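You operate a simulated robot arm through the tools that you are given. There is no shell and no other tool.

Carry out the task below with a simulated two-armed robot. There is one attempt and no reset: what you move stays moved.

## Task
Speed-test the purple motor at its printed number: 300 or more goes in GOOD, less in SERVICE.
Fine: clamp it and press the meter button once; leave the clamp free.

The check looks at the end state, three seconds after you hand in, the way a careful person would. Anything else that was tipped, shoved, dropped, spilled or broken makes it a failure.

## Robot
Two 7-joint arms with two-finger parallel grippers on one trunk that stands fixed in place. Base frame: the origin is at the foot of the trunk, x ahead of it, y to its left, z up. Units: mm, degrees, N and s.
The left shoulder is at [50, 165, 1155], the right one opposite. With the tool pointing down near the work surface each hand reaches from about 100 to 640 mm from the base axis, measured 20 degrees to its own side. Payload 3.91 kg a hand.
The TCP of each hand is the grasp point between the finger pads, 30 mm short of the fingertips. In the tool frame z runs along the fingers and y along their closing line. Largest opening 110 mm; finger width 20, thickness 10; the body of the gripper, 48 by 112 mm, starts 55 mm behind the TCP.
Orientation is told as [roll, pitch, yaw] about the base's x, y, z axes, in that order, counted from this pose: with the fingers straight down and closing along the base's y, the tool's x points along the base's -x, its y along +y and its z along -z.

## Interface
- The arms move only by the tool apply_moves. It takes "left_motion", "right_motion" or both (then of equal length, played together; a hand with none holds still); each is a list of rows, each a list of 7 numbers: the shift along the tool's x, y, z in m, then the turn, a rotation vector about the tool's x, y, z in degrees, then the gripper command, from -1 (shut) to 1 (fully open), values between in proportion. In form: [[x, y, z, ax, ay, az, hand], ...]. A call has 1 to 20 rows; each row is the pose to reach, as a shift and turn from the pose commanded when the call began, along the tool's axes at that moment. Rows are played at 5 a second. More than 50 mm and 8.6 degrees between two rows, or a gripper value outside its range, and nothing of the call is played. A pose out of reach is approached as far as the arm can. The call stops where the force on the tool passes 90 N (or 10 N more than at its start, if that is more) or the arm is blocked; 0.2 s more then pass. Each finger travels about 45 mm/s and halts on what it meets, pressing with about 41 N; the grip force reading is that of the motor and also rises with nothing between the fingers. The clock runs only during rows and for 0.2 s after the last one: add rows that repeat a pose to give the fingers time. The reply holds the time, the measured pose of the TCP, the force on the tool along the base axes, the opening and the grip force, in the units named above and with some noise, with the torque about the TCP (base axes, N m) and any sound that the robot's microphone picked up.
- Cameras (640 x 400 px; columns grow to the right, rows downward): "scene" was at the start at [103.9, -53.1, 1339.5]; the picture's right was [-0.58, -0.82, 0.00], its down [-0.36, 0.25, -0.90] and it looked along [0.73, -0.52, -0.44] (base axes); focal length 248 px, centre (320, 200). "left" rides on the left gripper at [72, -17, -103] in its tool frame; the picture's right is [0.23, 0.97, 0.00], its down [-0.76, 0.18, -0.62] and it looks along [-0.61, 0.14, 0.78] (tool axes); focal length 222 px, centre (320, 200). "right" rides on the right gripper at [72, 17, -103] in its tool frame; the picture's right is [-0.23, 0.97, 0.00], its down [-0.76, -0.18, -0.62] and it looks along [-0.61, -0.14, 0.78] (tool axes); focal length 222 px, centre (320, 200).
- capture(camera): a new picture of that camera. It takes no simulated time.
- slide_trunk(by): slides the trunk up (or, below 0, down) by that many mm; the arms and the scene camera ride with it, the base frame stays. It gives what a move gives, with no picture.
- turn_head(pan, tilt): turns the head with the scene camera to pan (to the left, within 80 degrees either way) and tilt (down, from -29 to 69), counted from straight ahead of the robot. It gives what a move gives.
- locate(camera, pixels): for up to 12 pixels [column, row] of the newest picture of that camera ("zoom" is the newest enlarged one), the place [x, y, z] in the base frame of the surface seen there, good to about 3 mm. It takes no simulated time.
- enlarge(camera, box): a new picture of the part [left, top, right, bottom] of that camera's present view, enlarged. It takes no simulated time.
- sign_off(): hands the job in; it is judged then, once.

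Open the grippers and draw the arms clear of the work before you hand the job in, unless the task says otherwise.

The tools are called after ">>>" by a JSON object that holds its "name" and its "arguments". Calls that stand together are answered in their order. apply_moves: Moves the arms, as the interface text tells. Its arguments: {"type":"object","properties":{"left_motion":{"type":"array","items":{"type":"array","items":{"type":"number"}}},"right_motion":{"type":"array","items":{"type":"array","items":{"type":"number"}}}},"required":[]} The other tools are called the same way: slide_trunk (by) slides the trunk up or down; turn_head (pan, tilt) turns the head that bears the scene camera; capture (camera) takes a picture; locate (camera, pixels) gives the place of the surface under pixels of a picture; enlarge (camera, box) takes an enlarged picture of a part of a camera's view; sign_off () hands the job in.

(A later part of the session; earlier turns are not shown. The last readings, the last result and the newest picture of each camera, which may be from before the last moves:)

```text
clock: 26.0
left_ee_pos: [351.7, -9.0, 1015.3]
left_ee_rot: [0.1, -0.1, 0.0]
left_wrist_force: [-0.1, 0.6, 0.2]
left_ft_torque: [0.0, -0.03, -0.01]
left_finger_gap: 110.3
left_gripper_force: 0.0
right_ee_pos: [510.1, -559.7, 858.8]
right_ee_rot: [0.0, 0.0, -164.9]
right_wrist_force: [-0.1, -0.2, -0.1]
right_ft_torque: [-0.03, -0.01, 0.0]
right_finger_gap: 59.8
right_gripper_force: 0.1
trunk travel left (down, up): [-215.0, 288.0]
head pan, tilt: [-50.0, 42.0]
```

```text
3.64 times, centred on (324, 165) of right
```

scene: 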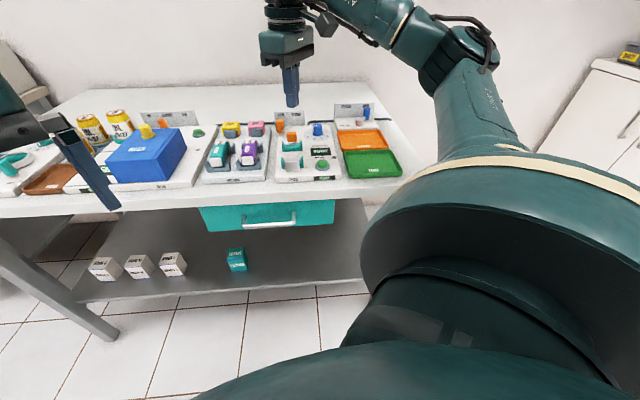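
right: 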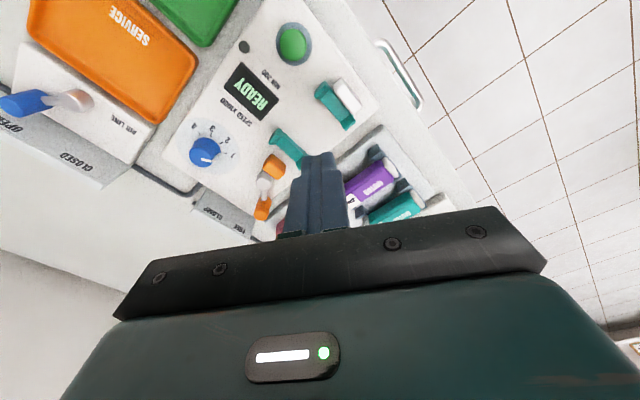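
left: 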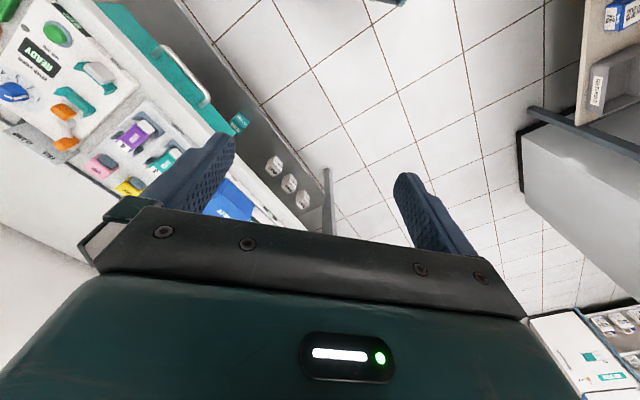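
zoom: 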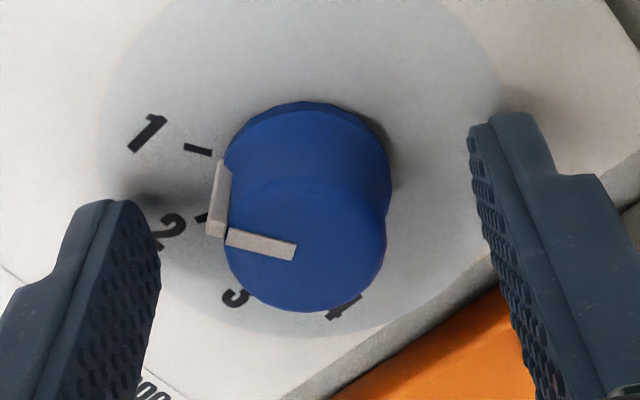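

The pointer's ridge (at (215,200)) lies near the left finger's path at this yaw. I rotate in place to yaw −148° so the fingers miss the ridge, then check again.

>>> {"name": "apply_moves", "arguments": {"right_motion": [[0.0005, 0, 0, 0, 0, -8.5, 0.09], [0.001, 0, 0, 0, 0, -17, 0.09], [0.001, 0, 0, 0, 0, -17, 0.09], [0.001, 0, 0, 0, 0, -17, 0.09]]}}

>>> {"name": "enlarge", "arguments": {"camera": "right", "box": [260, 110, 388, 220]}}

```text
clock: 27.0
left_ee_pos: [352.3, -7.9, 1014.9]
left_ee_rot: [0.0, 0.0, -0.1]
left_wrist_force: [-0.1, 0.0, 0.5]
left_ft_torque: [-0.01, 0.03, -0.01]
left_finger_gap: 110.0
left_gripper_force: 0.2
right_ee_pos: [509.2, -559.4, 859.2]
right_ee_rot: [0.0, 0.0, -147.8]
right_wrist_force: [0.2, 0.0, -0.2]
right_ft_torque: [-0.01, 0.0, 0.02]
right_finger_gap: 60.0
right_gripper_force: 0.1
trunk travel left (down, up): [-215.0, 288.0]
head pan, tilt: [-50.0, 42.0]
```

```text
3.64 times, centred on (324, 165) of right
```

zoom: 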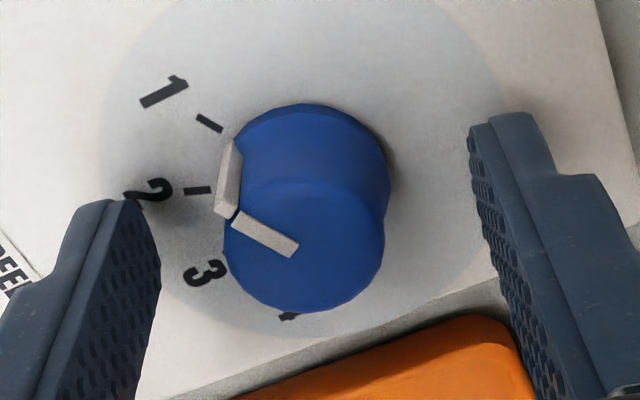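

The ridge clears the left finger only barely, so I rotate 8° more to yaw −140° and close on the knob.

>>> {"name": "apply_moves", "arguments": {"right_motion": [[0.001, 0, 0, 0, 0, -8, 0.09], [0.001, 0, 0, 0, 0, -8, 0.09], [0.001, 0, 0, 0, 0, -8, -0.2], [0.001, 0, 0, 0, 0, -8, -0.4], [0.001, 0, 0, 0, 0, -8, -1], [0.001, 0, 0, 0, 0, -8, -1], [0.001, 0, 0, 0, 0, -8, -1]]}}

>>> {"name": "enlarge", "arguments": {"camera": "right", "box": [260, 110, 388, 220]}}

```text
clock: 28.6
left_ee_pos: [352.7, -7.9, 1014.8]
left_ee_rot: [-0.1, 0.0, 0.0]
left_wrist_force: [0.7, 0.4, 1.2]
left_ft_torque: [-0.01, 0.0, -0.02]
left_finger_gap: 110.1
left_gripper_force: 0.0
right_ee_pos: [510.2, -558.0, 859.0]
right_ee_rot: [-0.1, 0.1, -139.9]
right_wrist_force: [-5.0, 4.4, -3.1]
right_ft_torque: [-0.1, -0.28, -0.03]
right_finger_gap: 28.5
right_gripper_force: 45.3
trunk travel left (down, up): [-215.0, 288.0]
head pan, tilt: [-50.0, 42.0]
```

```text
3.64 times, centred on (324, 165) of right
```

zoom: 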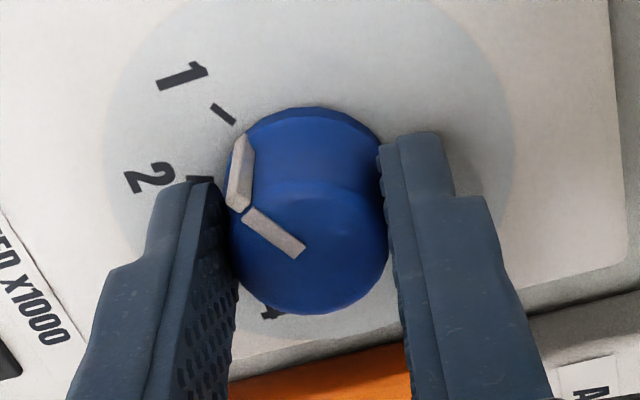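

Gripped cleanly at 28.5 mm with the ridge free of the finger. I turn by 56° first and check that the knob follows.

>>> {"name": "apply_moves", "arguments": {"right_motion": [[0, 0, 0, 0, 0, -7, -1], [0, 0, 0, 0, 0, -14, -1], [0, 0, 0, 0, 0, -21, -1], [0, 0, 0, 0, 0, -28, -1], [0, 0, 0, 0, 0, -35, -1], [0, 0, 0, 0, 0, -42, -1], [0, 0, 0, 0, 0, -49, -1], [0, 0, 0, 0, 0, -56, -1], [0, 0, 0, 0, 0, -56, -1]]}}

>>> {"name": "enlarge", "arguments": {"camera": "right", "box": [260, 110, 388, 220]}}

```text
clock: 30.6
left_ee_pos: [351.6, -8.8, 1016.4]
left_ee_rot: [0.0, -0.1, 0.0]
left_wrist_force: [-0.3, 0.0, -0.4]
left_ft_torque: [0.03, 0.01, 0.0]
left_finger_gap: 109.8
left_gripper_force: 0.0
right_ee_pos: [506.7, -557.5, 859.1]
right_ee_rot: [-0.4, 0.2, -83.6]
right_wrist_force: [-21.9, 19.7, -12.0]
right_ft_torque: [0.1, -0.18, -0.06]
right_finger_gap: 28.4
right_gripper_force: 44.7
trunk travel left (down, up): [-215.0, 288.0]
head pan, tilt: [-50.0, 42.0]
```

```text
3.64 times, centred on (324, 165) of right
```

zoom: 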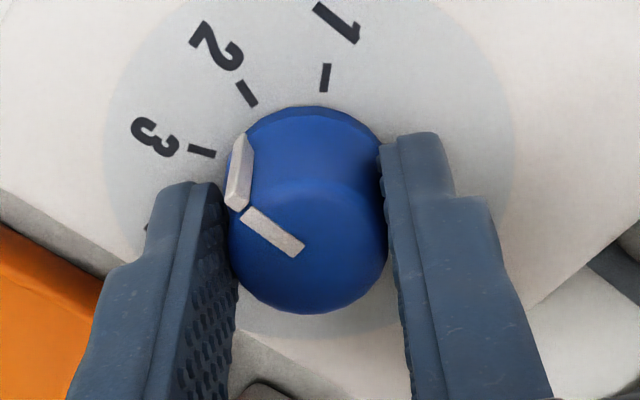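

The knob follows the fingers and now points between 2 and 3. I continue 49° with a 1.5 mm relief shift toward the front.

>>> {"name": "apply_moves", "arguments": {"right_motion": [[0.0012, -0.0009, 0, 0, 0, -7, -1], [0.0012, -0.0009, 0, 0, 0, -14, -1], [0.0012, -0.0009, 0, 0, 0, -21, -1], [0.0012, -0.0009, 0, 0, 0, -28, -1], [0.0012, -0.0009, 0, 0, 0, -35, -1], [0.0012, -0.0009, 0, 0, 0, -42, -1], [0.0012, -0.0009, 0, 0, 0, -49, -1], [0.0012, -0.0009, 0, 0, 0, -49, -1]]}}

>>> {"name": "enlarge", "arguments": {"camera": "right", "box": [260, 110, 388, 220]}}

```text
clock: 32.4
left_ee_pos: [350.7, -9.0, 1014.9]
left_ee_rot: [0.0, 0.0, 0.1]
left_wrist_force: [0.7, -0.1, 0.2]
left_ft_torque: [0.03, -0.04, 0.0]
left_finger_gap: 110.1
left_gripper_force: 0.0
right_ee_pos: [506.2, -557.9, 859.1]
right_ee_rot: [-0.2, 0.2, -35.0]
right_wrist_force: [-25.2, 7.3, -9.8]
right_ft_torque: [0.29, 0.01, -0.02]
right_finger_gap: 28.4
right_gripper_force: 45.1
trunk travel left (down, up): [-215.0, 288.0]
head pan, tilt: [-50.0, 42.0]
```

```text
3.64 times, centred on (324, 165) of right
```

zoom: 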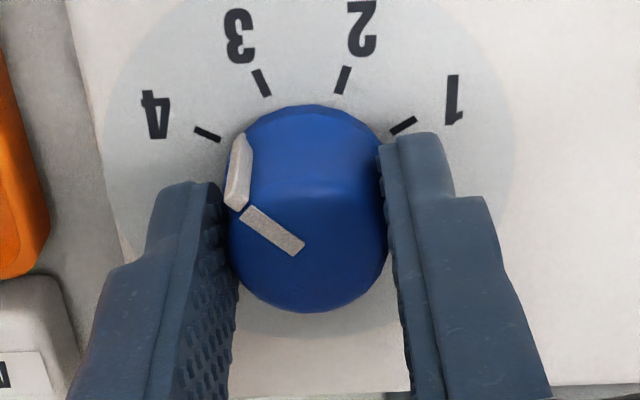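

The pointer is ~13° short of tick 4. I turn 10° more (to yaw −25°, still reachable) with a small relief shift.

>>> {"name": "apply_moves", "arguments": {"right_motion": [[0.0012, -0.0004, 0, 0, 0, -5, -1], [0.0012, -0.0004, 0, 0, 0, -10, -1], [0.0012, -0.0004, 0, 0, 0, -10, -1]]}}

>>> {"name": "enlarge", "arguments": {"camera": "right", "box": [260, 110, 388, 220]}}

```text
clock: 33.2
left_ee_pos: [352.1, -9.3, 1014.2]
left_ee_rot: [0.1, -0.1, 0.0]
left_wrist_force: [0.2, 0.7, -0.1]
left_ft_torque: [-0.04, 0.0, -0.01]
left_finger_gap: 110.0
left_gripper_force: 0.0
right_ee_pos: [506.0, -559.5, 859.5]
right_ee_rot: [-0.1, 0.1, -24.9]
right_wrist_force: [-15.4, -3.7, -6.9]
right_ft_torque: [0.72, 1.25, 0.01]
right_finger_gap: 28.3
right_gripper_force: 44.8
trunk travel left (down, up): [-215.0, 288.0]
head pan, tilt: [-50.0, 42.0]
```

```text
3.64 times, centred on (324, 165) of right
```

zoom: 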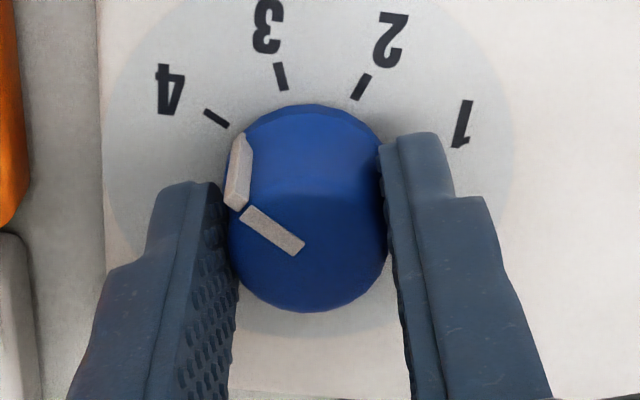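

Tick 4 is now about 4–5° ahead of the pointer. I release the knob, rise, and check the pointer against tick 4.

>>> {"name": "apply_moves", "arguments": {"right_motion": [[0, 0, 0, 0, 0, 0, -0.3], [0, 0, 0, 0, 0, 0, 0.09], [0, 0, 0, 0, 0, 0, 0.09], [0, 0, -0.03, 0, 0, 5, 0.09], [0, 0, -0.07, 0, 0, 12, 0.09], [0, 0, -0.1, 0, 0, 20, 0.09], [0, 0, -0.1, 0, 0, 20, 0.09]]}}

>>> {"name": "enlarge", "arguments": {"camera": "right", "box": [268, 60, 364, 150]}}

>>> {"name": "enlarge", "arguments": {"camera": "scene", "box": [290, 100, 350, 160]}}

```text
clock: 34.8
left_ee_pos: [353.1, -8.3, 1015.5]
left_ee_rot: [0.0, 0.0, 0.0]
left_wrist_force: [0.1, -0.5, 0.4]
left_ft_torque: [-0.01, -0.01, 0.03]
left_finger_gap: 110.0
left_gripper_force: 0.1
right_ee_pos: [507.5, -557.2, 960.3]
right_ee_rot: [0.0, 0.0, -44.9]
right_wrist_force: [0.0, 0.7, 0.8]
right_ft_torque: [0.02, 0.0, -0.01]
right_finger_gap: 59.9
right_gripper_force: 0.0
trunk travel left (down, up): [-215.0, 288.0]
head pan, tilt: [-50.0, 42.0]
```

```text
4.44 times, centred on (316, 105) of right
```

zoom: 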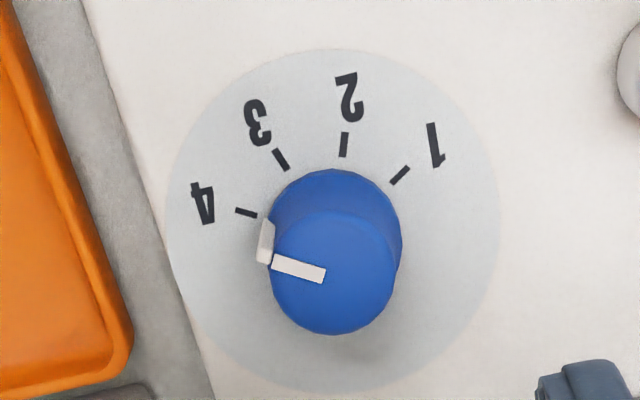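

```text
6.67 times, centred on (320, 130) of scene
```

zoom: 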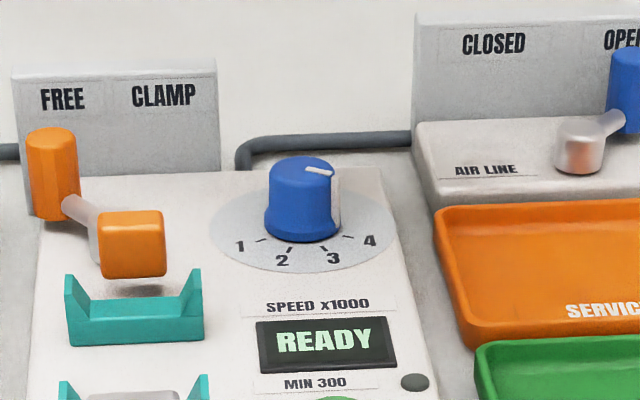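

By projection the pointer is within ~3° of tick 4, so the dial is set. Next I move over the purple motor at (541,−353), narrowing the fingers to ~50 mm.

>>> {"name": "apply_moves", "arguments": {"right_motion": [[0.0241, 0.0336, 0, 0, 0, 0, 0.09], [0.0481, 0.0672, 0, 0, 0, 0, 0], [0.0722, 0.1009, 0, 0, 0, 0, -0.09], [0.0962, 0.1345, 0, 0, 0, 0, -0.09], [0.1203, 0.1681, 0, 0, 0, 0, -0.09], [0.1203, 0.1681, 0, 0, 0, 0, -0.09]]}}

>>> {"name": "capture", "arguments": {"camera": "right"}}

>>> {"name": "enlarge", "arguments": {"camera": "scene", "box": [180, 70, 350, 190]}}

```text
clock: 36.2
left_ee_pos: [352.0, -8.2, 1015.6]
left_ee_rot: [0.0, 0.0, 0.1]
left_wrist_force: [-0.3, 0.2, -0.4]
left_ft_torque: [0.01, 0.04, -0.03]
left_finger_gap: 109.8
left_gripper_force: 0.1
right_ee_pos: [542.2, -350.4, 960.4]
right_ee_rot: [0.0, -0.1, -44.8]
right_wrist_force: [0.1, 0.1, -0.1]
right_ft_torque: [-0.03, 0.01, 0.01]
right_finger_gap: 50.1
right_gripper_force: 0.2
trunk travel left (down, up): [-215.0, 288.0]
head pan, tilt: [-50.0, 42.0]
```

```text
taken
```

right: 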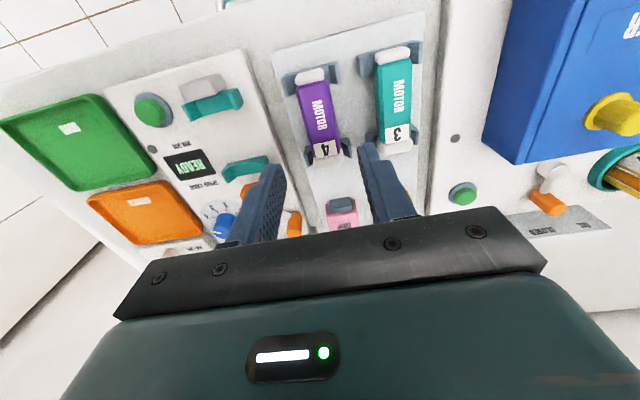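

```text
3.33 times, centred on (265, 130) of scene
```

zoom: 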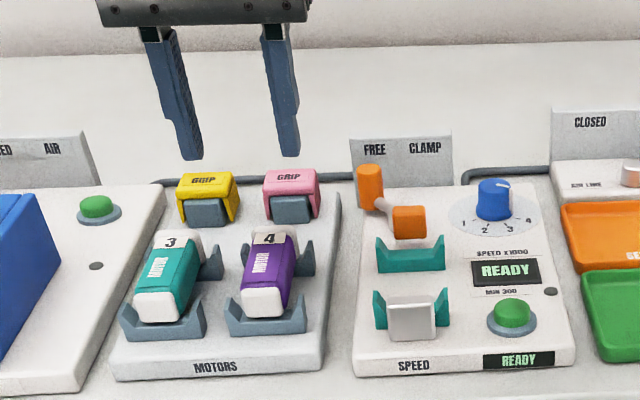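

The purple motor is under the hand around (318,115). I zoom to measure its centre and tilt in the tool frame.

>>> {"name": "enlarge", "arguments": {"camera": "right", "box": [270, 50, 366, 170]}}

>>> {"name": "locate", "arguments": {"camera": "zoom", "pixels": [[300, 110], [290, 130], [340, 130], [315, 200], [340, 290], [320, 330], [250, 120], [360, 105], [300, 310], [390, 295]]}}

```text
3.33 times, centred on (318, 110) of right
```

zoom: 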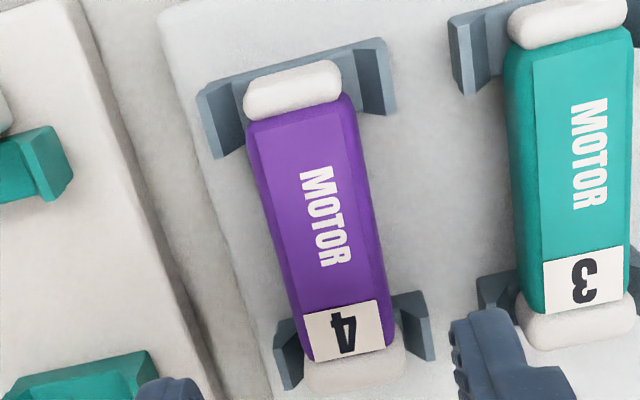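

```text
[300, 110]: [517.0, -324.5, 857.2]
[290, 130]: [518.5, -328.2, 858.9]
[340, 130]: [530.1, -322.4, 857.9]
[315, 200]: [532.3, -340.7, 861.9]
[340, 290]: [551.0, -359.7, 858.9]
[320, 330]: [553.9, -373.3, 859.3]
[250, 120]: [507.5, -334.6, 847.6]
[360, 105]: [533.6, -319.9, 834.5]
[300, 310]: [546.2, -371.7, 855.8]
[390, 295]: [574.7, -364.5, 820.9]
```

The motor lies exactly along tool x with its centre at offset (1,1.5) mm. I descend to z≈855 around its body.

>>> {"name": "apply_moves", "arguments": {"right_motion": [[0.001, 0.0015, 0.03, 0, 0, 0, -0.09], [0.001, 0.0015, 0.06, 0, 0, 0, -0.09], [0.001, 0.0015, 0.085, 0, 0, 0, -0.09], [0.001, 0.0015, 0.095, 0, 0, 0, -0.09], [0.001, 0.0015, 0.105, 0, 0, 0, -0.09], [0.001, 0.0015, 0.105, 0, 0, 0, -0.09]]}}

>>> {"name": "capture", "arguments": {"camera": "right"}}

>>> {"name": "enlarge", "arguments": {"camera": "scene", "box": [190, 90, 300, 190]}}

```text
clock: 37.6
left_ee_pos: [352.7, -9.3, 1015.0]
left_ee_rot: [0.0, 0.0, 0.0]
left_wrist_force: [0.3, -0.4, 0.5]
left_ft_torque: [0.0, 0.02, -0.03]
left_finger_gap: 110.0
left_gripper_force: 0.0
right_ee_pos: [543.0, -350.2, 854.7]
right_ee_rot: [0.1, 0.0, -45.0]
right_wrist_force: [0.2, 0.3, -0.6]
right_ft_torque: [0.04, 0.02, 0.02]
right_finger_gap: 50.0
right_gripper_force: 0.1
trunk travel left (down, up): [-215.0, 288.0]
head pan, tilt: [-50.0, 42.0]
```

```text
taken
```

right: 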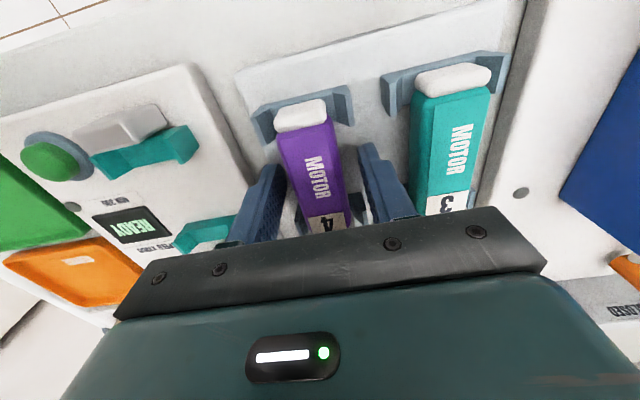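

```text
4.00 times, centred on (245, 140) of scene
```

zoom: 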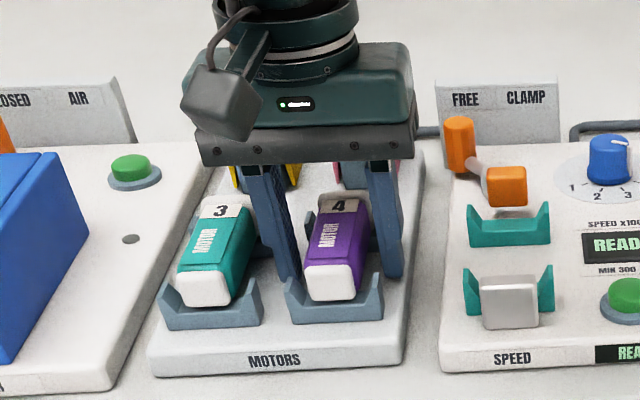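

The fingers straddle the purple motor with clear gaps on both sides. I close on it.

>>> {"name": "apply_moves", "arguments": {"right_motion": [[0, 0, 0, 0, 0, 0, -0.3], [0, 0, 0, 0, 0, 0, -0.45], [0, 0, 0, 0, 0, 0, -1], [0, 0, 0, 0, 0, 0, -1], [0, 0, 0, 0, 0, 0, -1]]}}

>>> {"name": "enlarge", "arguments": {"camera": "scene", "box": [190, 90, 300, 190]}}

```text
clock: 38.8
left_ee_pos: [352.6, -9.5, 1014.0]
left_ee_rot: [0.0, 0.0, -0.1]
left_wrist_force: [0.0, 0.6, 0.4]
left_ft_torque: [0.01, -0.03, -0.01]
left_finger_gap: 110.0
left_gripper_force: 0.0
right_ee_pos: [543.2, -351.1, 854.6]
right_ee_rot: [0.1, 0.0, -44.8]
right_wrist_force: [-0.7, -0.5, 0.4]
right_ft_torque: [0.05, 0.05, 0.01]
right_finger_gap: 29.4
right_gripper_force: 41.5
trunk travel left (down, up): [-215.0, 288.0]
head pan, tilt: [-50.0, 42.0]
```

```text
4.00 times, centred on (245, 140) of scene
```

zoom: 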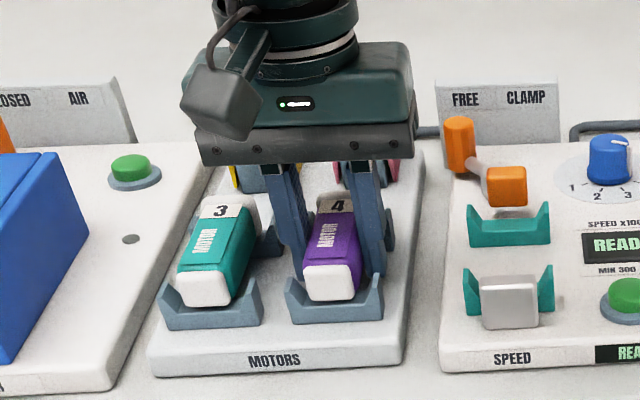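

The motor is held at 29.4 mm width. I lift it straight up 80 mm.

>>> {"name": "apply_moves", "arguments": {"right_motion": [[0, 0, -0.015, 0, 0, 0, -1], [0, 0, -0.04, 0, 0, 0, -1], [0, 0, -0.065, 0, 0, 0, -1], [0, 0, -0.08, 0, 0, 0, -1], [0, 0, -0.08, 0, 0, 0, -1]]}}

>>> {"name": "capture", "arguments": {"camera": "right"}}

>>> {"name": "enlarge", "arguments": {"camera": "scene", "box": [190, 60, 350, 190]}}

```text
clock: 40.0
left_ee_pos: [352.7, -8.0, 1015.0]
left_ee_rot: [0.0, 0.1, 0.1]
left_wrist_force: [-1.1, 0.2, 0.4]
left_ft_torque: [-0.03, 0.04, -0.01]
left_finger_gap: 109.8
left_gripper_force: 0.1
right_ee_pos: [542.2, -352.3, 934.6]
right_ee_rot: [0.0, 0.0, -44.9]
right_wrist_force: [0.7, -0.1, 0.3]
right_ft_torque: [0.01, -0.03, 0.01]
right_finger_gap: 0.0
right_gripper_force: 37.7
trunk travel left (down, up): [-215.0, 288.0]
head pan, tilt: [-50.0, 42.0]
```

```text
taken
```

right: 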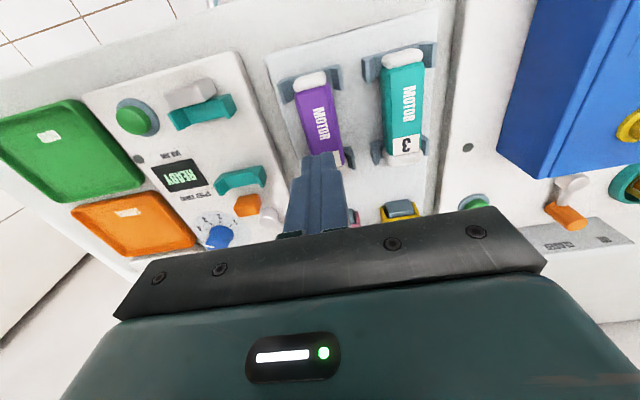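

```text
3.08 times, centred on (270, 125) of scene
```

zoom: 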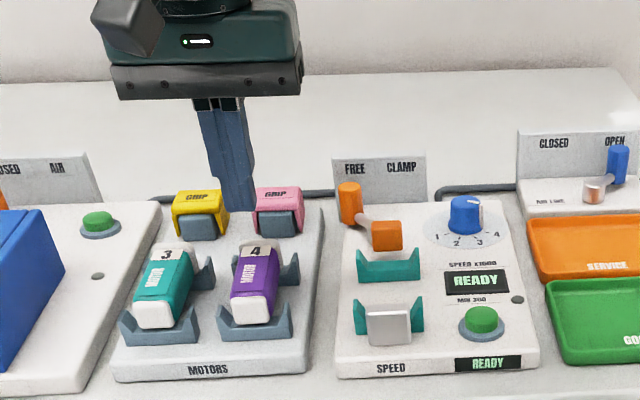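

The fingers slipped off: they are fully shut and the motor stayed in its stand. I zoom in on the motor and on the GRIP pieces behind it to understand why.

>>> {"name": "enlarge", "arguments": {"camera": "scene", "box": [215, 115, 275, 170]}}

>>> {"name": "enlarge", "arguments": {"camera": "scene", "box": [220, 115, 260, 140]}}

>>> {"name": "enlarge", "arguments": {"camera": "right", "box": [270, 60, 430, 180]}}

```text
7.27 times, centred on (245, 142) of scene
```

zoom: 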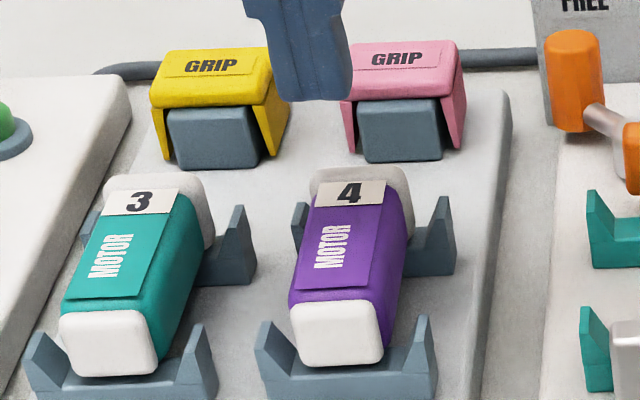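

```text
16.00 times, centred on (240, 128) of scene
```

zoom: 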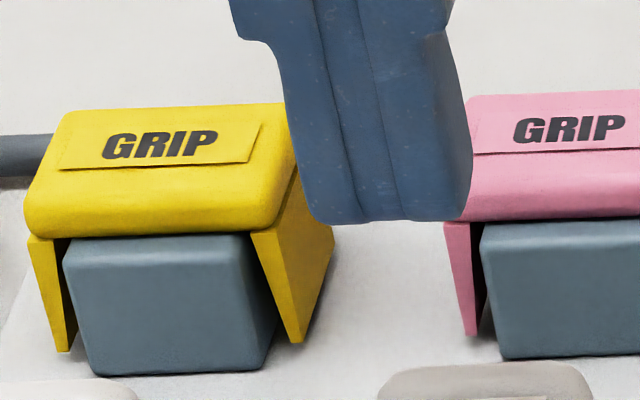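

```text
3.33 times, centred on (350, 120) of right
```

zoom: 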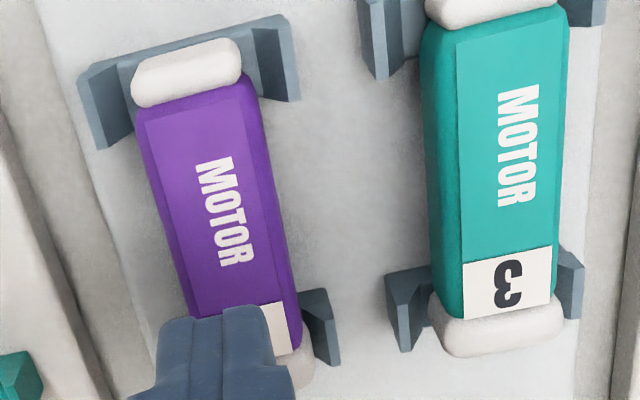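

The GRIP pieces are U-shaped saddles sitting on posts, sized like the motors — likely non-slip grips for these smooth motors. Before using one, I re-grip the motor and try a very slow few-millimetre lift to see the holding force.

>>> {"name": "apply_moves", "arguments": {"right_motion": [[0, 0, 0, 0, 0, 0, -0.5], [0, 0, 0, 0, 0, 0, -0.09], [0, 0, 0.03, 0, 0, 0, -0.09], [0, 0, 0.06, 0, 0, 0, -0.09], [0, 0, 0.075, 0, 0, 0, -0.09], [0, 0, 0.082, 0, 0, 0, -0.09], [0, 0, 0.082, 0, 0, 0, -0.3], [0, 0, 0.082, 0, 0, 0, -0.45], [0, 0, 0.082, 0, 0, 0, -1], [0, 0, 0.082, 0, 0, 0, -1], [0, 0, 0.082, 0, 0, 0, -1]]}}

>>> {"name": "apply_moves", "arguments": {"right_motion": [[0, 0, -0.001, 0, 0, 0, -1], [0, 0, -0.002, 0, 0, 0, -1], [0, 0, -0.003, 0, 0, 0, -1], [0, 0, -0.004, 0, 0, 0, -1], [0, 0, -0.005, 0, 0, 0, -1]]}}

>>> {"name": "enlarge", "arguments": {"camera": "scene", "box": [215, 105, 275, 170]}}

```text
clock: 42.4
left_ee_pos: [351.4, -8.8, 1016.1]
left_ee_rot: [-0.1, 0.1, 0.0]
left_wrist_force: [-0.1, 0.1, 0.1]
left_ft_torque: [0.01, 0.04, 0.01]
left_finger_gap: 110.0
left_gripper_force: 0.1
right_ee_pos: [542.5, -351.6, 852.3]
right_ee_rot: [0.0, 0.0, -44.9]
right_wrist_force: [-0.3, -0.3, 0.6]
right_ft_torque: [-0.01, -0.04, -0.03]
right_finger_gap: 29.3
right_gripper_force: 41.1
trunk travel left (down, up): [-215.0, 288.0]
head pan, tilt: [-50.0, 42.0]
```

```text
clock: 43.6
left_ee_pos: [352.1, -8.4, 1015.2]
left_ee_rot: [0.0, 0.0, 0.0]
left_wrist_force: [0.0, -1.0, -0.7]
left_ft_torque: [0.01, -0.01, -0.02]
left_finger_gap: 110.0
left_gripper_force: 0.1
right_ee_pos: [541.7, -350.3, 857.1]
right_ee_rot: [0.0, 0.0, -44.9]
right_wrist_force: [-0.8, 0.1, -1.5]
right_ft_torque: [0.0, -0.01, -0.01]
right_finger_gap: 29.3
right_gripper_force: 41.4
trunk travel left (down, up): [-215.0, 288.0]
head pan, tilt: [-50.0, 42.0]
```

```text
6.15 times, centred on (245, 138) of scene
```

zoom: 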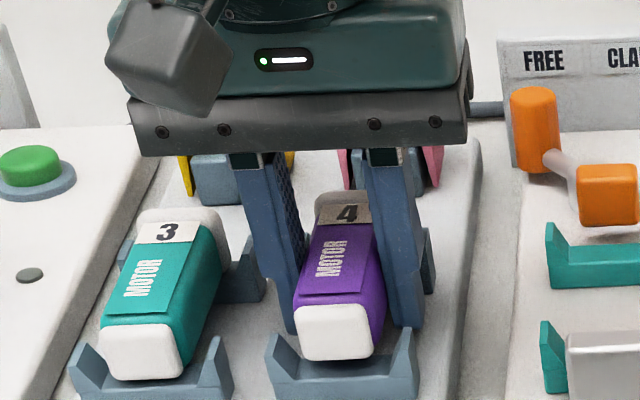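

Vertical force is only −1.5 N at 5 mm of lift. I check with locate whether the motor's top actually rose from z≈858.

>>> {"name": "locate", "arguments": {"camera": "zoom", "pixels": [[325, 290], [345, 260], [350, 230], [330, 315], [320, 340], [345, 345], [150, 290], [170, 255]]}}

```text
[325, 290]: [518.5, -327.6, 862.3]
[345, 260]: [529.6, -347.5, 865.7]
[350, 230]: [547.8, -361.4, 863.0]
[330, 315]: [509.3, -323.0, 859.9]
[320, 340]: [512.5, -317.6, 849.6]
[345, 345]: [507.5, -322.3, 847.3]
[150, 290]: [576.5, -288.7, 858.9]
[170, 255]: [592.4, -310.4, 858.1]
```

The motor did rise ~5 mm with this slow lift. I hold for a second to see whether it creeps down in the grip.

>>> {"name": "apply_moves", "arguments": {"right_motion": [[0, 0, 0, 0, 0, 0, -1], [0, 0, 0, 0, 0, 0, -1], [0, 0, 0, 0, 0, 0, -1], [0, 0, 0, 0, 0, 0, -1], [0, 0, 0, 0, 0, 0, -1]]}}

>>> {"name": "enlarge", "arguments": {"camera": "scene", "box": [215, 105, 275, 170]}}

>>> {"name": "locate", "arguments": {"camera": "zoom", "pixels": [[325, 290], [345, 260], [350, 230], [330, 315], [320, 340], [345, 345], [150, 290], [170, 255]]}}

```text
clock: 44.8
left_ee_pos: [352.0, -8.5, 1014.1]
left_ee_rot: [0.0, -0.1, -0.1]
left_wrist_force: [0.4, 0.3, 0.3]
left_ft_torque: [0.02, 0.0, 0.01]
left_finger_gap: 110.0
left_gripper_force: 0.0
right_ee_pos: [541.7, -351.8, 858.3]
right_ee_rot: [0.0, -0.1, -45.0]
right_wrist_force: [-0.2, -0.3, -0.5]
right_ft_torque: [-0.04, -0.01, 0.01]
right_finger_gap: 29.4
right_gripper_force: 40.6
trunk travel left (down, up): [-215.0, 288.0]
head pan, tilt: [-50.0, 42.0]
```

```text
6.15 times, centred on (245, 138) of scene
```

zoom: 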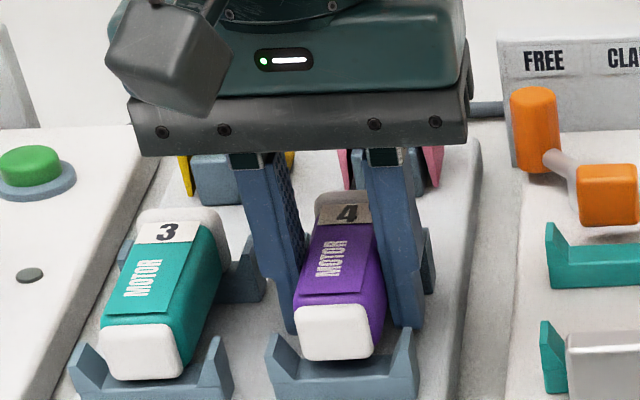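

```text
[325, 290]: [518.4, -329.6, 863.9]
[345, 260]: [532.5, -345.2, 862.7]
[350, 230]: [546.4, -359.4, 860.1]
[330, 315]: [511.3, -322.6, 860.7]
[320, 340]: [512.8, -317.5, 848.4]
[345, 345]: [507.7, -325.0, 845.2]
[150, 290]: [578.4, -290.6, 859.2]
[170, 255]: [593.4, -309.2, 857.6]
```

The motor holds without creeping. I continue lifting slowly at 1.5 mm per row for 15 mm more and check again.

>>> {"name": "apply_moves", "arguments": {"right_motion": [[0, 0, -0.001, 0, 0, 0, -1], [0, 0, -0.0025, 0, 0, 0, -1], [0, 0, -0.004, 0, 0, 0, -1], [0, 0, -0.0055, 0, 0, 0, -1], [0, 0, -0.007, 0, 0, 0, -1], [0, 0, -0.0085, 0, 0, 0, -1], [0, 0, -0.01, 0, 0, 0, -1], [0, 0, -0.011, 0, 0, 0, -1], [0, 0, -0.0115, 0, 0, 0, -1], [0, 0, -0.0115, 0, 0, 0, -1]]}}

>>> {"name": "enlarge", "arguments": {"camera": "scene", "box": [215, 105, 275, 170]}}

>>> {"name": "locate", "arguments": {"camera": "zoom", "pixels": [[325, 280], [345, 250], [350, 225], [330, 305], [320, 335], [345, 335], [150, 290], [170, 255]]}}

```text
clock: 47.0
left_ee_pos: [351.7, -8.9, 1013.8]
left_ee_rot: [0.0, 0.0, 0.0]
left_wrist_force: [-0.1, 0.6, -0.6]
left_ft_torque: [0.0, 0.02, -0.01]
left_finger_gap: 110.1
left_gripper_force: 0.1
right_ee_pos: [542.7, -351.7, 868.8]
right_ee_rot: [0.1, 0.1, -44.9]
right_wrist_force: [-0.2, 0.1, -1.0]
right_ft_torque: [-0.01, -0.03, -0.04]
right_finger_gap: 29.6
right_gripper_force: 41.0
trunk travel left (down, up): [-215.0, 288.0]
head pan, tilt: [-50.0, 42.0]
```

```text
6.15 times, centred on (245, 138) of scene
```

zoom: 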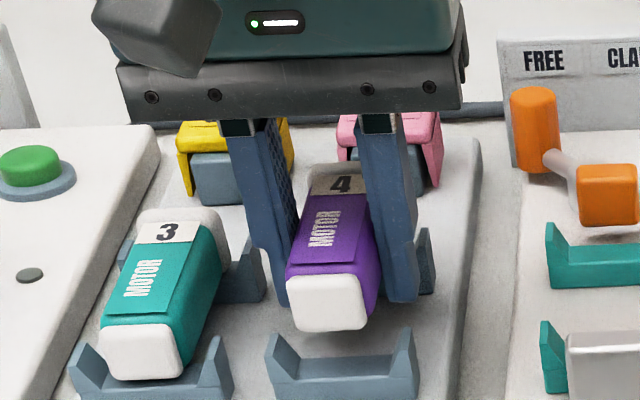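

```text
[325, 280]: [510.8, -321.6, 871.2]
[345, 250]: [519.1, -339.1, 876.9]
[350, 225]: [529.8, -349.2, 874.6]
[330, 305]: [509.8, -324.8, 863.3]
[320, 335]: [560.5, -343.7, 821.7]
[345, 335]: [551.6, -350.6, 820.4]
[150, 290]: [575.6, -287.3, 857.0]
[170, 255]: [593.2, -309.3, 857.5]
```

The motor rises steadily with the hand (top ≈874) when moved slowly. I raise another 12 mm slowly so it clears all prongs, then look at the tester with both cameras.

>>> {"name": "apply_moves", "arguments": {"right_motion": [[0, 0, -0.001, 0, 0, 0, -1], [0, 0, -0.0025, 0, 0, 0, -1], [0, 0, -0.004, 0, 0, 0, -1], [0, 0, -0.0055, 0, 0, 0, -1], [0, 0, -0.007, 0, 0, 0, -1], [0, 0, -0.0085, 0, 0, 0, -1], [0, 0, -0.01, 0, 0, 0, -1], [0, 0, -0.0112, 0, 0, 0, -1], [0, 0, -0.012, 0, 0, 0, -1], [0, 0, -0.012, 0, 0, 0, -1]]}}

>>> {"name": "capture", "arguments": {"camera": "right"}}

>>> {"name": "enlarge", "arguments": {"camera": "scene", "box": [225, 100, 335, 190]}}

>>> {"name": "locate", "arguments": {"camera": "zoom", "pixels": [[430, 205], [425, 190], [395, 190], [455, 190], [430, 295], [430, 276], [445, 278], [440, 320], [395, 265], [463, 265], [375, 215], [465, 215]]}}

```text
clock: 49.2
left_ee_pos: [351.4, -9.2, 1013.7]
left_ee_rot: [0.0, 0.1, 0.0]
left_wrist_force: [-1.0, -0.8, -0.5]
left_ft_torque: [-0.03, 0.02, 0.0]
left_finger_gap: 110.1
left_gripper_force: 0.1
right_ee_pos: [541.6, -352.5, 882.2]
right_ee_rot: [0.0, 0.0, -44.9]
right_wrist_force: [0.6, 0.4, -1.2]
right_ft_torque: [0.01, 0.01, -0.02]
right_finger_gap: 29.7
right_gripper_force: 41.4
trunk travel left (down, up): [-215.0, 288.0]
head pan, tilt: [-50.0, 42.0]
```

```text
taken
```

right: 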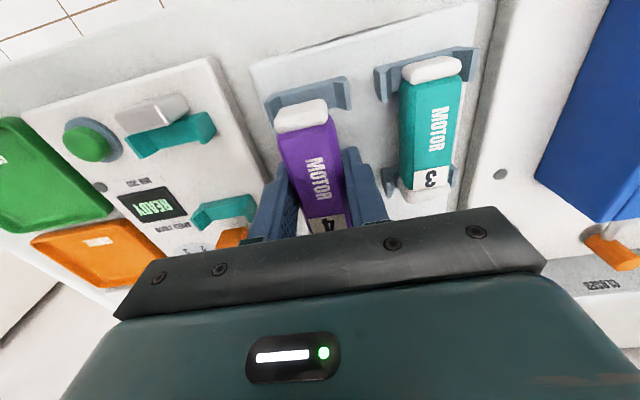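

```text
4.44 times, centred on (280, 145) of scene
```

zoom: 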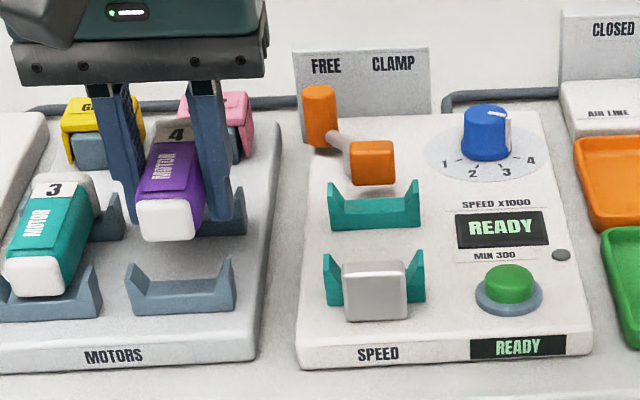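

```text
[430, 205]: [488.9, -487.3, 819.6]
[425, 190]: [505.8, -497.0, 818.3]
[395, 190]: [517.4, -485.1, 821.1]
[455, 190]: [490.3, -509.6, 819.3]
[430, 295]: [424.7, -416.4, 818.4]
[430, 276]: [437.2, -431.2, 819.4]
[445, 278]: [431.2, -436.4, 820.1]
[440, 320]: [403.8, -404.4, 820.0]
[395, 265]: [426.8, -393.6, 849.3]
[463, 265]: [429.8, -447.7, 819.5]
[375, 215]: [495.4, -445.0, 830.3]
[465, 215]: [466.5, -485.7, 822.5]
```

The motor is held level at z≈882. I locate the right points on the tester: stop block, cradle prongs and clamp block.

>>> {"name": "locate", "arguments": {"camera": "zoom", "pixels": [[375, 264], [375, 270], [375, 300], [350, 266], [402, 266], [332, 187], [414, 183], [328, 260], [418, 252], [372, 143], [372, 150], [372, 170]]}}

>>> {"name": "enlarge", "arguments": {"camera": "right", "box": [80, 70, 280, 260]}}

>>> {"name": "locate", "arguments": {"camera": "zoom", "pixels": [[260, 130], [300, 180], [240, 190], [410, 160], [340, 140], [500, 330], [540, 370]]}}

```text
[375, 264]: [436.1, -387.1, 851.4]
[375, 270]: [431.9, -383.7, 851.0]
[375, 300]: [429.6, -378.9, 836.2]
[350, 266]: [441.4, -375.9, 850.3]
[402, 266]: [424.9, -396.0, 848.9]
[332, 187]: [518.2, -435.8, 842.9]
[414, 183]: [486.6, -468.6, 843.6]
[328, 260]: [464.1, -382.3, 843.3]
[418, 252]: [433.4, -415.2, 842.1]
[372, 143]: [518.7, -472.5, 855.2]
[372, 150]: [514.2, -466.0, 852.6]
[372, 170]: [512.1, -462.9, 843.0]
```

```text
2.11 times, centred on (180, 165) of right
```

zoom: 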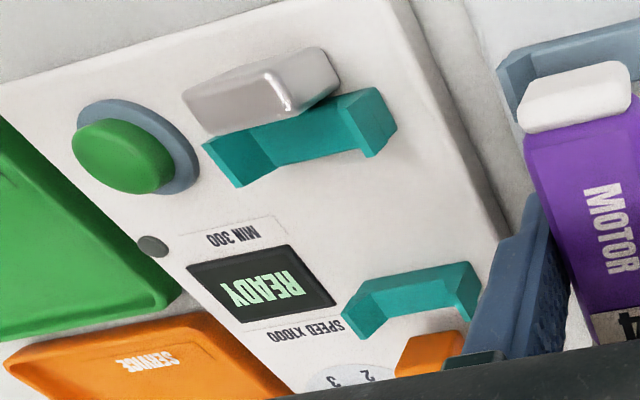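

```text
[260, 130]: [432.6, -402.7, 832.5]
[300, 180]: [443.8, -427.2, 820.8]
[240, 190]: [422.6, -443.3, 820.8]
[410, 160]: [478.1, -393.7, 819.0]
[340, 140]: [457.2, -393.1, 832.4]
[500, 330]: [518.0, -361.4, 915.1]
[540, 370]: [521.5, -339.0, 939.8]
```

Tester centre is u≈−34 with a slot from v≈585 (stop) to ≈690 (clamp). I locate the stand prongs in the same way for a consistent relative shift.

>>> {"name": "enlarge", "arguments": {"camera": "scene", "box": [225, 100, 335, 190]}}

>>> {"name": "locate", "arguments": {"camera": "zoom", "pixels": [[130, 270], [227, 263], [241, 192], [332, 187], [414, 183], [328, 260], [418, 252], [150, 232], [165, 225], [175, 180], [165, 210], [180, 232]]}}

```text
4.44 times, centred on (280, 145) of scene
```

zoom: 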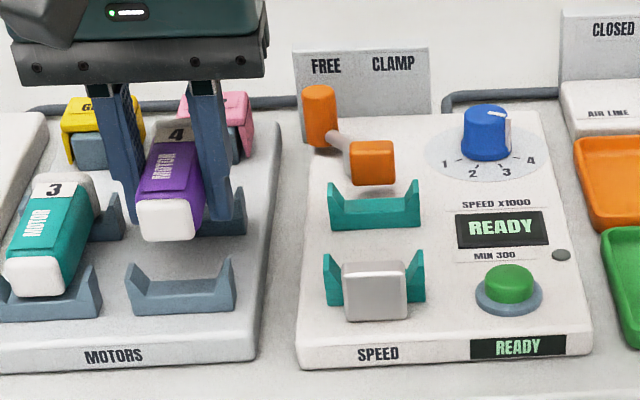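

```text
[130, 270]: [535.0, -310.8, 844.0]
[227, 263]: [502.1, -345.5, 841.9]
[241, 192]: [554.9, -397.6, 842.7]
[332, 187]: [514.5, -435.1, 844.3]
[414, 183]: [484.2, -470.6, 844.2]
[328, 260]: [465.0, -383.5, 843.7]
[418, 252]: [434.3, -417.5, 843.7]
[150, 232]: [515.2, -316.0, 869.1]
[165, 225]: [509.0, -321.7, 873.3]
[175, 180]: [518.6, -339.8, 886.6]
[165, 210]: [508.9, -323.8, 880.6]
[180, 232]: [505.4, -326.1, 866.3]
```

The needed shift is about +101 mm to the right and 4 mm back. I carry the motor slowly (≤3 mm per row), first half.

>>> {"name": "apply_moves", "arguments": {"right_motion": [[0, -0.001, 0, 0, 0, 0, -1], [-0.0001, -0.003, 0, 0, 0, 0, -1], [-0.0002, -0.006, 0, 0, 0, 0, -1], [-0.0004, -0.009, 0, 0, 0, 0, -1], [-0.0005, -0.012, 0, 0, 0, 0, -1], [-0.0007, -0.015, 0, 0, 0, 0, -1], [-0.0008, -0.018, 0, 0, 0, 0, -1], [-0.0009, -0.021, 0, 0, 0, 0, -1], [-0.001, -0.024, 0, 0, 0, 0, -1], [-0.0012, -0.027, 0, 0, 0, 0, -1], [-0.0013, -0.03, 0, 0, 0, 0, -1], [-0.0014, -0.033, 0, 0, 0, 0, -1], [-0.0016, -0.036, 0, 0, 0, 0, -1], [-0.0017, -0.039, 0, 0, 0, 0, -1], [-0.0018, -0.042, 0, 0, 0, 0, -1], [-0.002, -0.045, 0, 0, 0, 0, -1], [-0.0021, -0.0475, 0, 0, 0, 0, -1], [-0.0022, -0.0495, 0, 0, 0, 0, -1], [-0.0022, -0.0503, 0, 0, 0, 0, -1], [-0.0022, -0.0503, 0, 0, 0, 0, -1]]}}

>>> {"name": "enlarge", "arguments": {"camera": "scene", "box": [225, 100, 335, 190]}}

```text
clock: 53.4
left_ee_pos: [352.3, -7.3, 1014.4]
left_ee_rot: [0.0, 0.0, 0.1]
left_wrist_force: [-0.3, 0.4, -0.1]
left_ft_torque: [0.03, -0.02, -0.03]
left_finger_gap: 109.9
left_gripper_force: 0.1
right_ee_pos: [508.8, -388.6, 880.5]
right_ee_rot: [-0.1, 0.0, -45.0]
right_wrist_force: [-0.2, -0.1, -1.4]
right_ft_torque: [-0.02, 0.03, 0.01]
right_finger_gap: 29.2
right_gripper_force: 41.1
trunk travel left (down, up): [-215.0, 288.0]
head pan, tilt: [-50.0, 42.0]
```

```text
4.44 times, centred on (280, 145) of scene
```

zoom: 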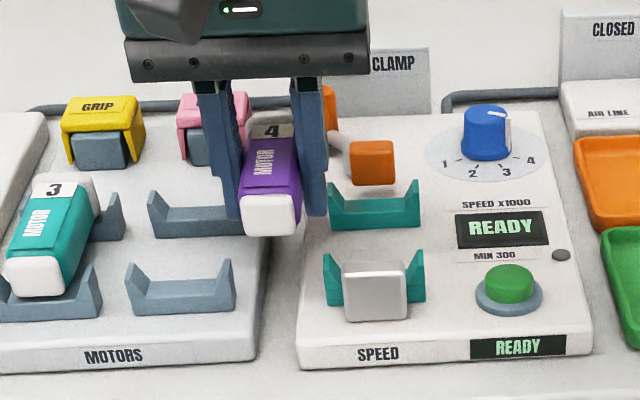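

The motor stays level in the fingers. I carry it the second half.

>>> {"name": "apply_moves", "arguments": {"right_motion": [[0, -0.001, 0, 0, 0, 0, -1], [-0.0001, -0.003, 0, 0, 0, 0, -1], [-0.0002, -0.006, 0, 0, 0, 0, -1], [-0.0004, -0.009, 0, 0, 0, 0, -1], [-0.0005, -0.012, 0, 0, 0, 0, -1], [-0.0007, -0.015, 0, 0, 0, 0, -1], [-0.0008, -0.018, 0, 0, 0, 0, -1], [-0.0009, -0.021, 0, 0, 0, 0, -1], [-0.001, -0.024, 0, 0, 0, 0, -1], [-0.0012, -0.027, 0, 0, 0, 0, -1], [-0.0013, -0.03, 0, 0, 0, 0, -1], [-0.0014, -0.033, 0, 0, 0, 0, -1], [-0.0016, -0.036, 0, 0, 0, 0, -1], [-0.0017, -0.039, 0, 0, 0, 0, -1], [-0.0018, -0.042, 0, 0, 0, 0, -1], [-0.002, -0.045, 0, 0, 0, 0, -1], [-0.0021, -0.0475, 0, 0, 0, 0, -1], [-0.0022, -0.0495, 0, 0, 0, 0, -1], [-0.0022, -0.0503, 0, 0, 0, 0, -1], [-0.0022, -0.0503, 0, 0, 0, 0, -1]]}}

>>> {"name": "enlarge", "arguments": {"camera": "scene", "box": [255, 95, 335, 175]}}

>>> {"name": "capture", "arguments": {"camera": "right"}}

```text
clock: 57.6
left_ee_pos: [352.4, -9.3, 1014.3]
left_ee_rot: [0.0, 0.0, 0.0]
left_wrist_force: [1.1, -0.1, 0.5]
left_ft_torque: [0.04, -0.02, 0.01]
left_finger_gap: 110.2
left_gripper_force: 0.0
right_ee_pos: [474.6, -426.2, 880.2]
right_ee_rot: [0.0, 0.0, -44.8]
right_wrist_force: [0.3, -0.5, -1.1]
right_ft_torque: [-0.01, -0.02, 0.0]
right_finger_gap: 29.5
right_gripper_force: 41.0
trunk travel left (down, up): [-215.0, 288.0]
head pan, tilt: [-50.0, 42.0]
```

```text
5.00 times, centred on (295, 135) of scene
```

zoom: 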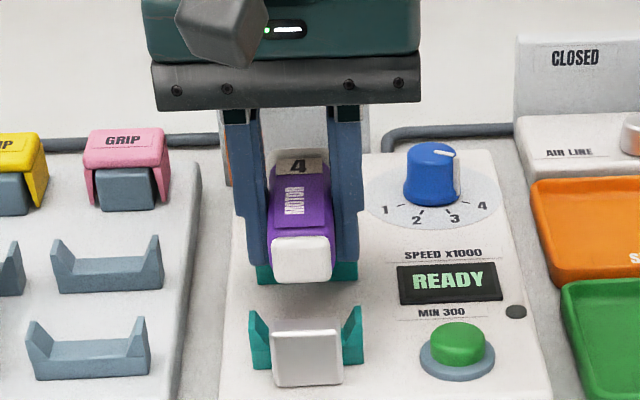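

```text
taken
```

right: 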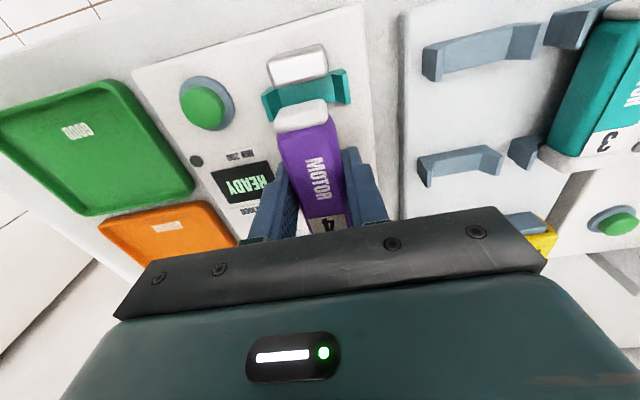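

The TCP is at (474.6,−426.2), i.e. u=−34.2, v=637 as planned. I zoom the right camera to check alignment of the motor with the front cradle and stop.

>>> {"name": "enlarge", "arguments": {"camera": "right", "box": [250, 30, 370, 130]}}

```text
4.00 times, centred on (310, 80) of right
```

zoom: 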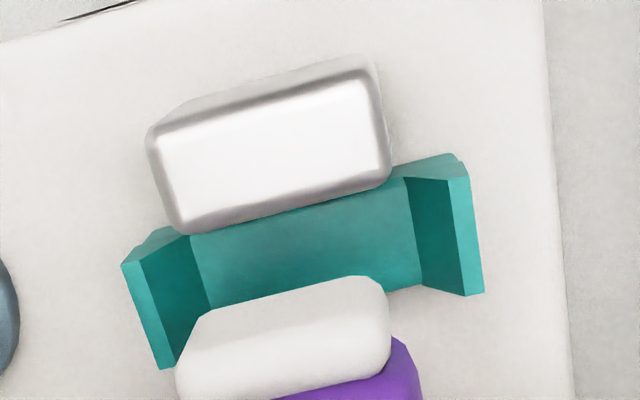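

Motor and cradle are aligned laterally within ~0.5 mm and the front gap to the stop is ~6 mm. I lower the motor slowly by 26 mm.

>>> {"name": "apply_moves", "arguments": {"right_motion": [[0, 0, 0.001, 0, 0, 0, -1], [0, 0, 0.003, 0, 0, 0, -1], [0, 0, 0.005, 0, 0, 0, -1], [0, 0, 0.007, 0, 0, 0, -1], [0, 0, 0.009, 0, 0, 0, -1], [0, 0, 0.011, 0, 0, 0, -1], [0, 0, 0.013, 0, 0, 0, -1], [0, 0, 0.015, 0, 0, 0, -1], [0, 0, 0.017, 0, 0, 0, -1], [0, 0, 0.019, 0, 0, 0, -1], [0, 0, 0.021, 0, 0, 0, -1], [0, 0, 0.0225, 0, 0, 0, -1], [0, 0, 0.024, 0, 0, 0, -1], [0, 0, 0.025, 0, 0, 0, -1], [0, 0, 0.026, 0, 0, 0, -1], [0, 0, 0.026, 0, 0, 0, -1]]}}

>>> {"name": "enlarge", "arguments": {"camera": "scene", "box": [255, 95, 335, 175]}}

>>> {"name": "enlarge", "arguments": {"camera": "right", "box": [240, 30, 380, 150]}}

```text
clock: 61.0
left_ee_pos: [352.6, -9.5, 1015.2]
left_ee_rot: [0.0, 0.0, 0.0]
left_wrist_force: [-0.9, -0.1, -0.3]
left_ft_torque: [-0.04, -0.06, 0.02]
left_finger_gap: 110.0
left_gripper_force: 0.1
right_ee_pos: [474.3, -425.4, 854.9]
right_ee_rot: [0.0, 0.0, -45.0]
right_wrist_force: [-0.1, 1.4, -1.4]
right_ft_torque: [0.0, 0.02, 0.0]
right_finger_gap: 29.5
right_gripper_force: 41.0
trunk travel left (down, up): [-215.0, 288.0]
head pan, tilt: [-50.0, 42.0]
```

```text
5.00 times, centred on (295, 135) of scene
```

zoom: 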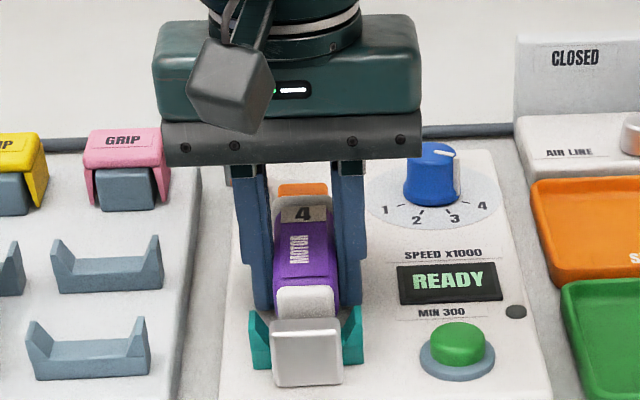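

```text
3.33 times, centred on (310, 90) of right
```

zoom: 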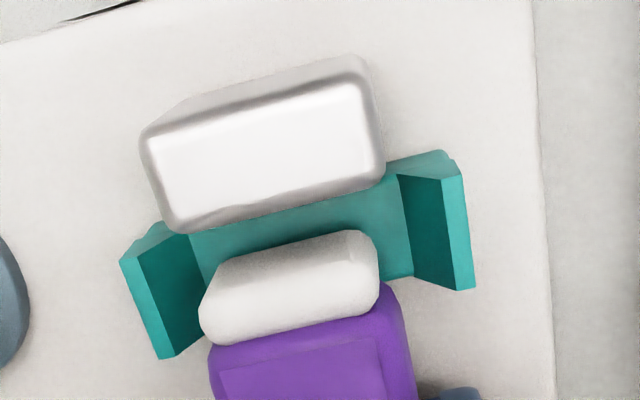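

The motor is over the cradle and still free (only its weight felt). I lower the last 2.5 mm to seat it.

>>> {"name": "apply_moves", "arguments": {"right_motion": [[0, 0, 0.001, 0, 0, 0, -1], [0, 0, 0.002, 0, 0, 0, -1], [0, 0, 0.0025, 0, 0, 0, -1], [0, 0, 0.0025, 0, 0, 0, -1]]}}

```text
clock: 62.0
left_ee_pos: [352.8, -8.6, 1015.1]
left_ee_rot: [0.0, 0.0, -0.1]
left_wrist_force: [-0.3, -0.5, 0.5]
left_ft_torque: [0.0, -0.01, 0.03]
left_finger_gap: 110.0
left_gripper_force: 0.1
right_ee_pos: [473.2, -426.1, 852.1]
right_ee_rot: [-0.1, 0.0, -44.9]
right_wrist_force: [0.2, -0.7, -1.6]
right_ft_torque: [0.02, -0.03, 0.0]
right_finger_gap: 29.3
right_gripper_force: 41.3
trunk travel left (down, up): [-215.0, 288.0]
head pan, tilt: [-50.0, 42.0]
```

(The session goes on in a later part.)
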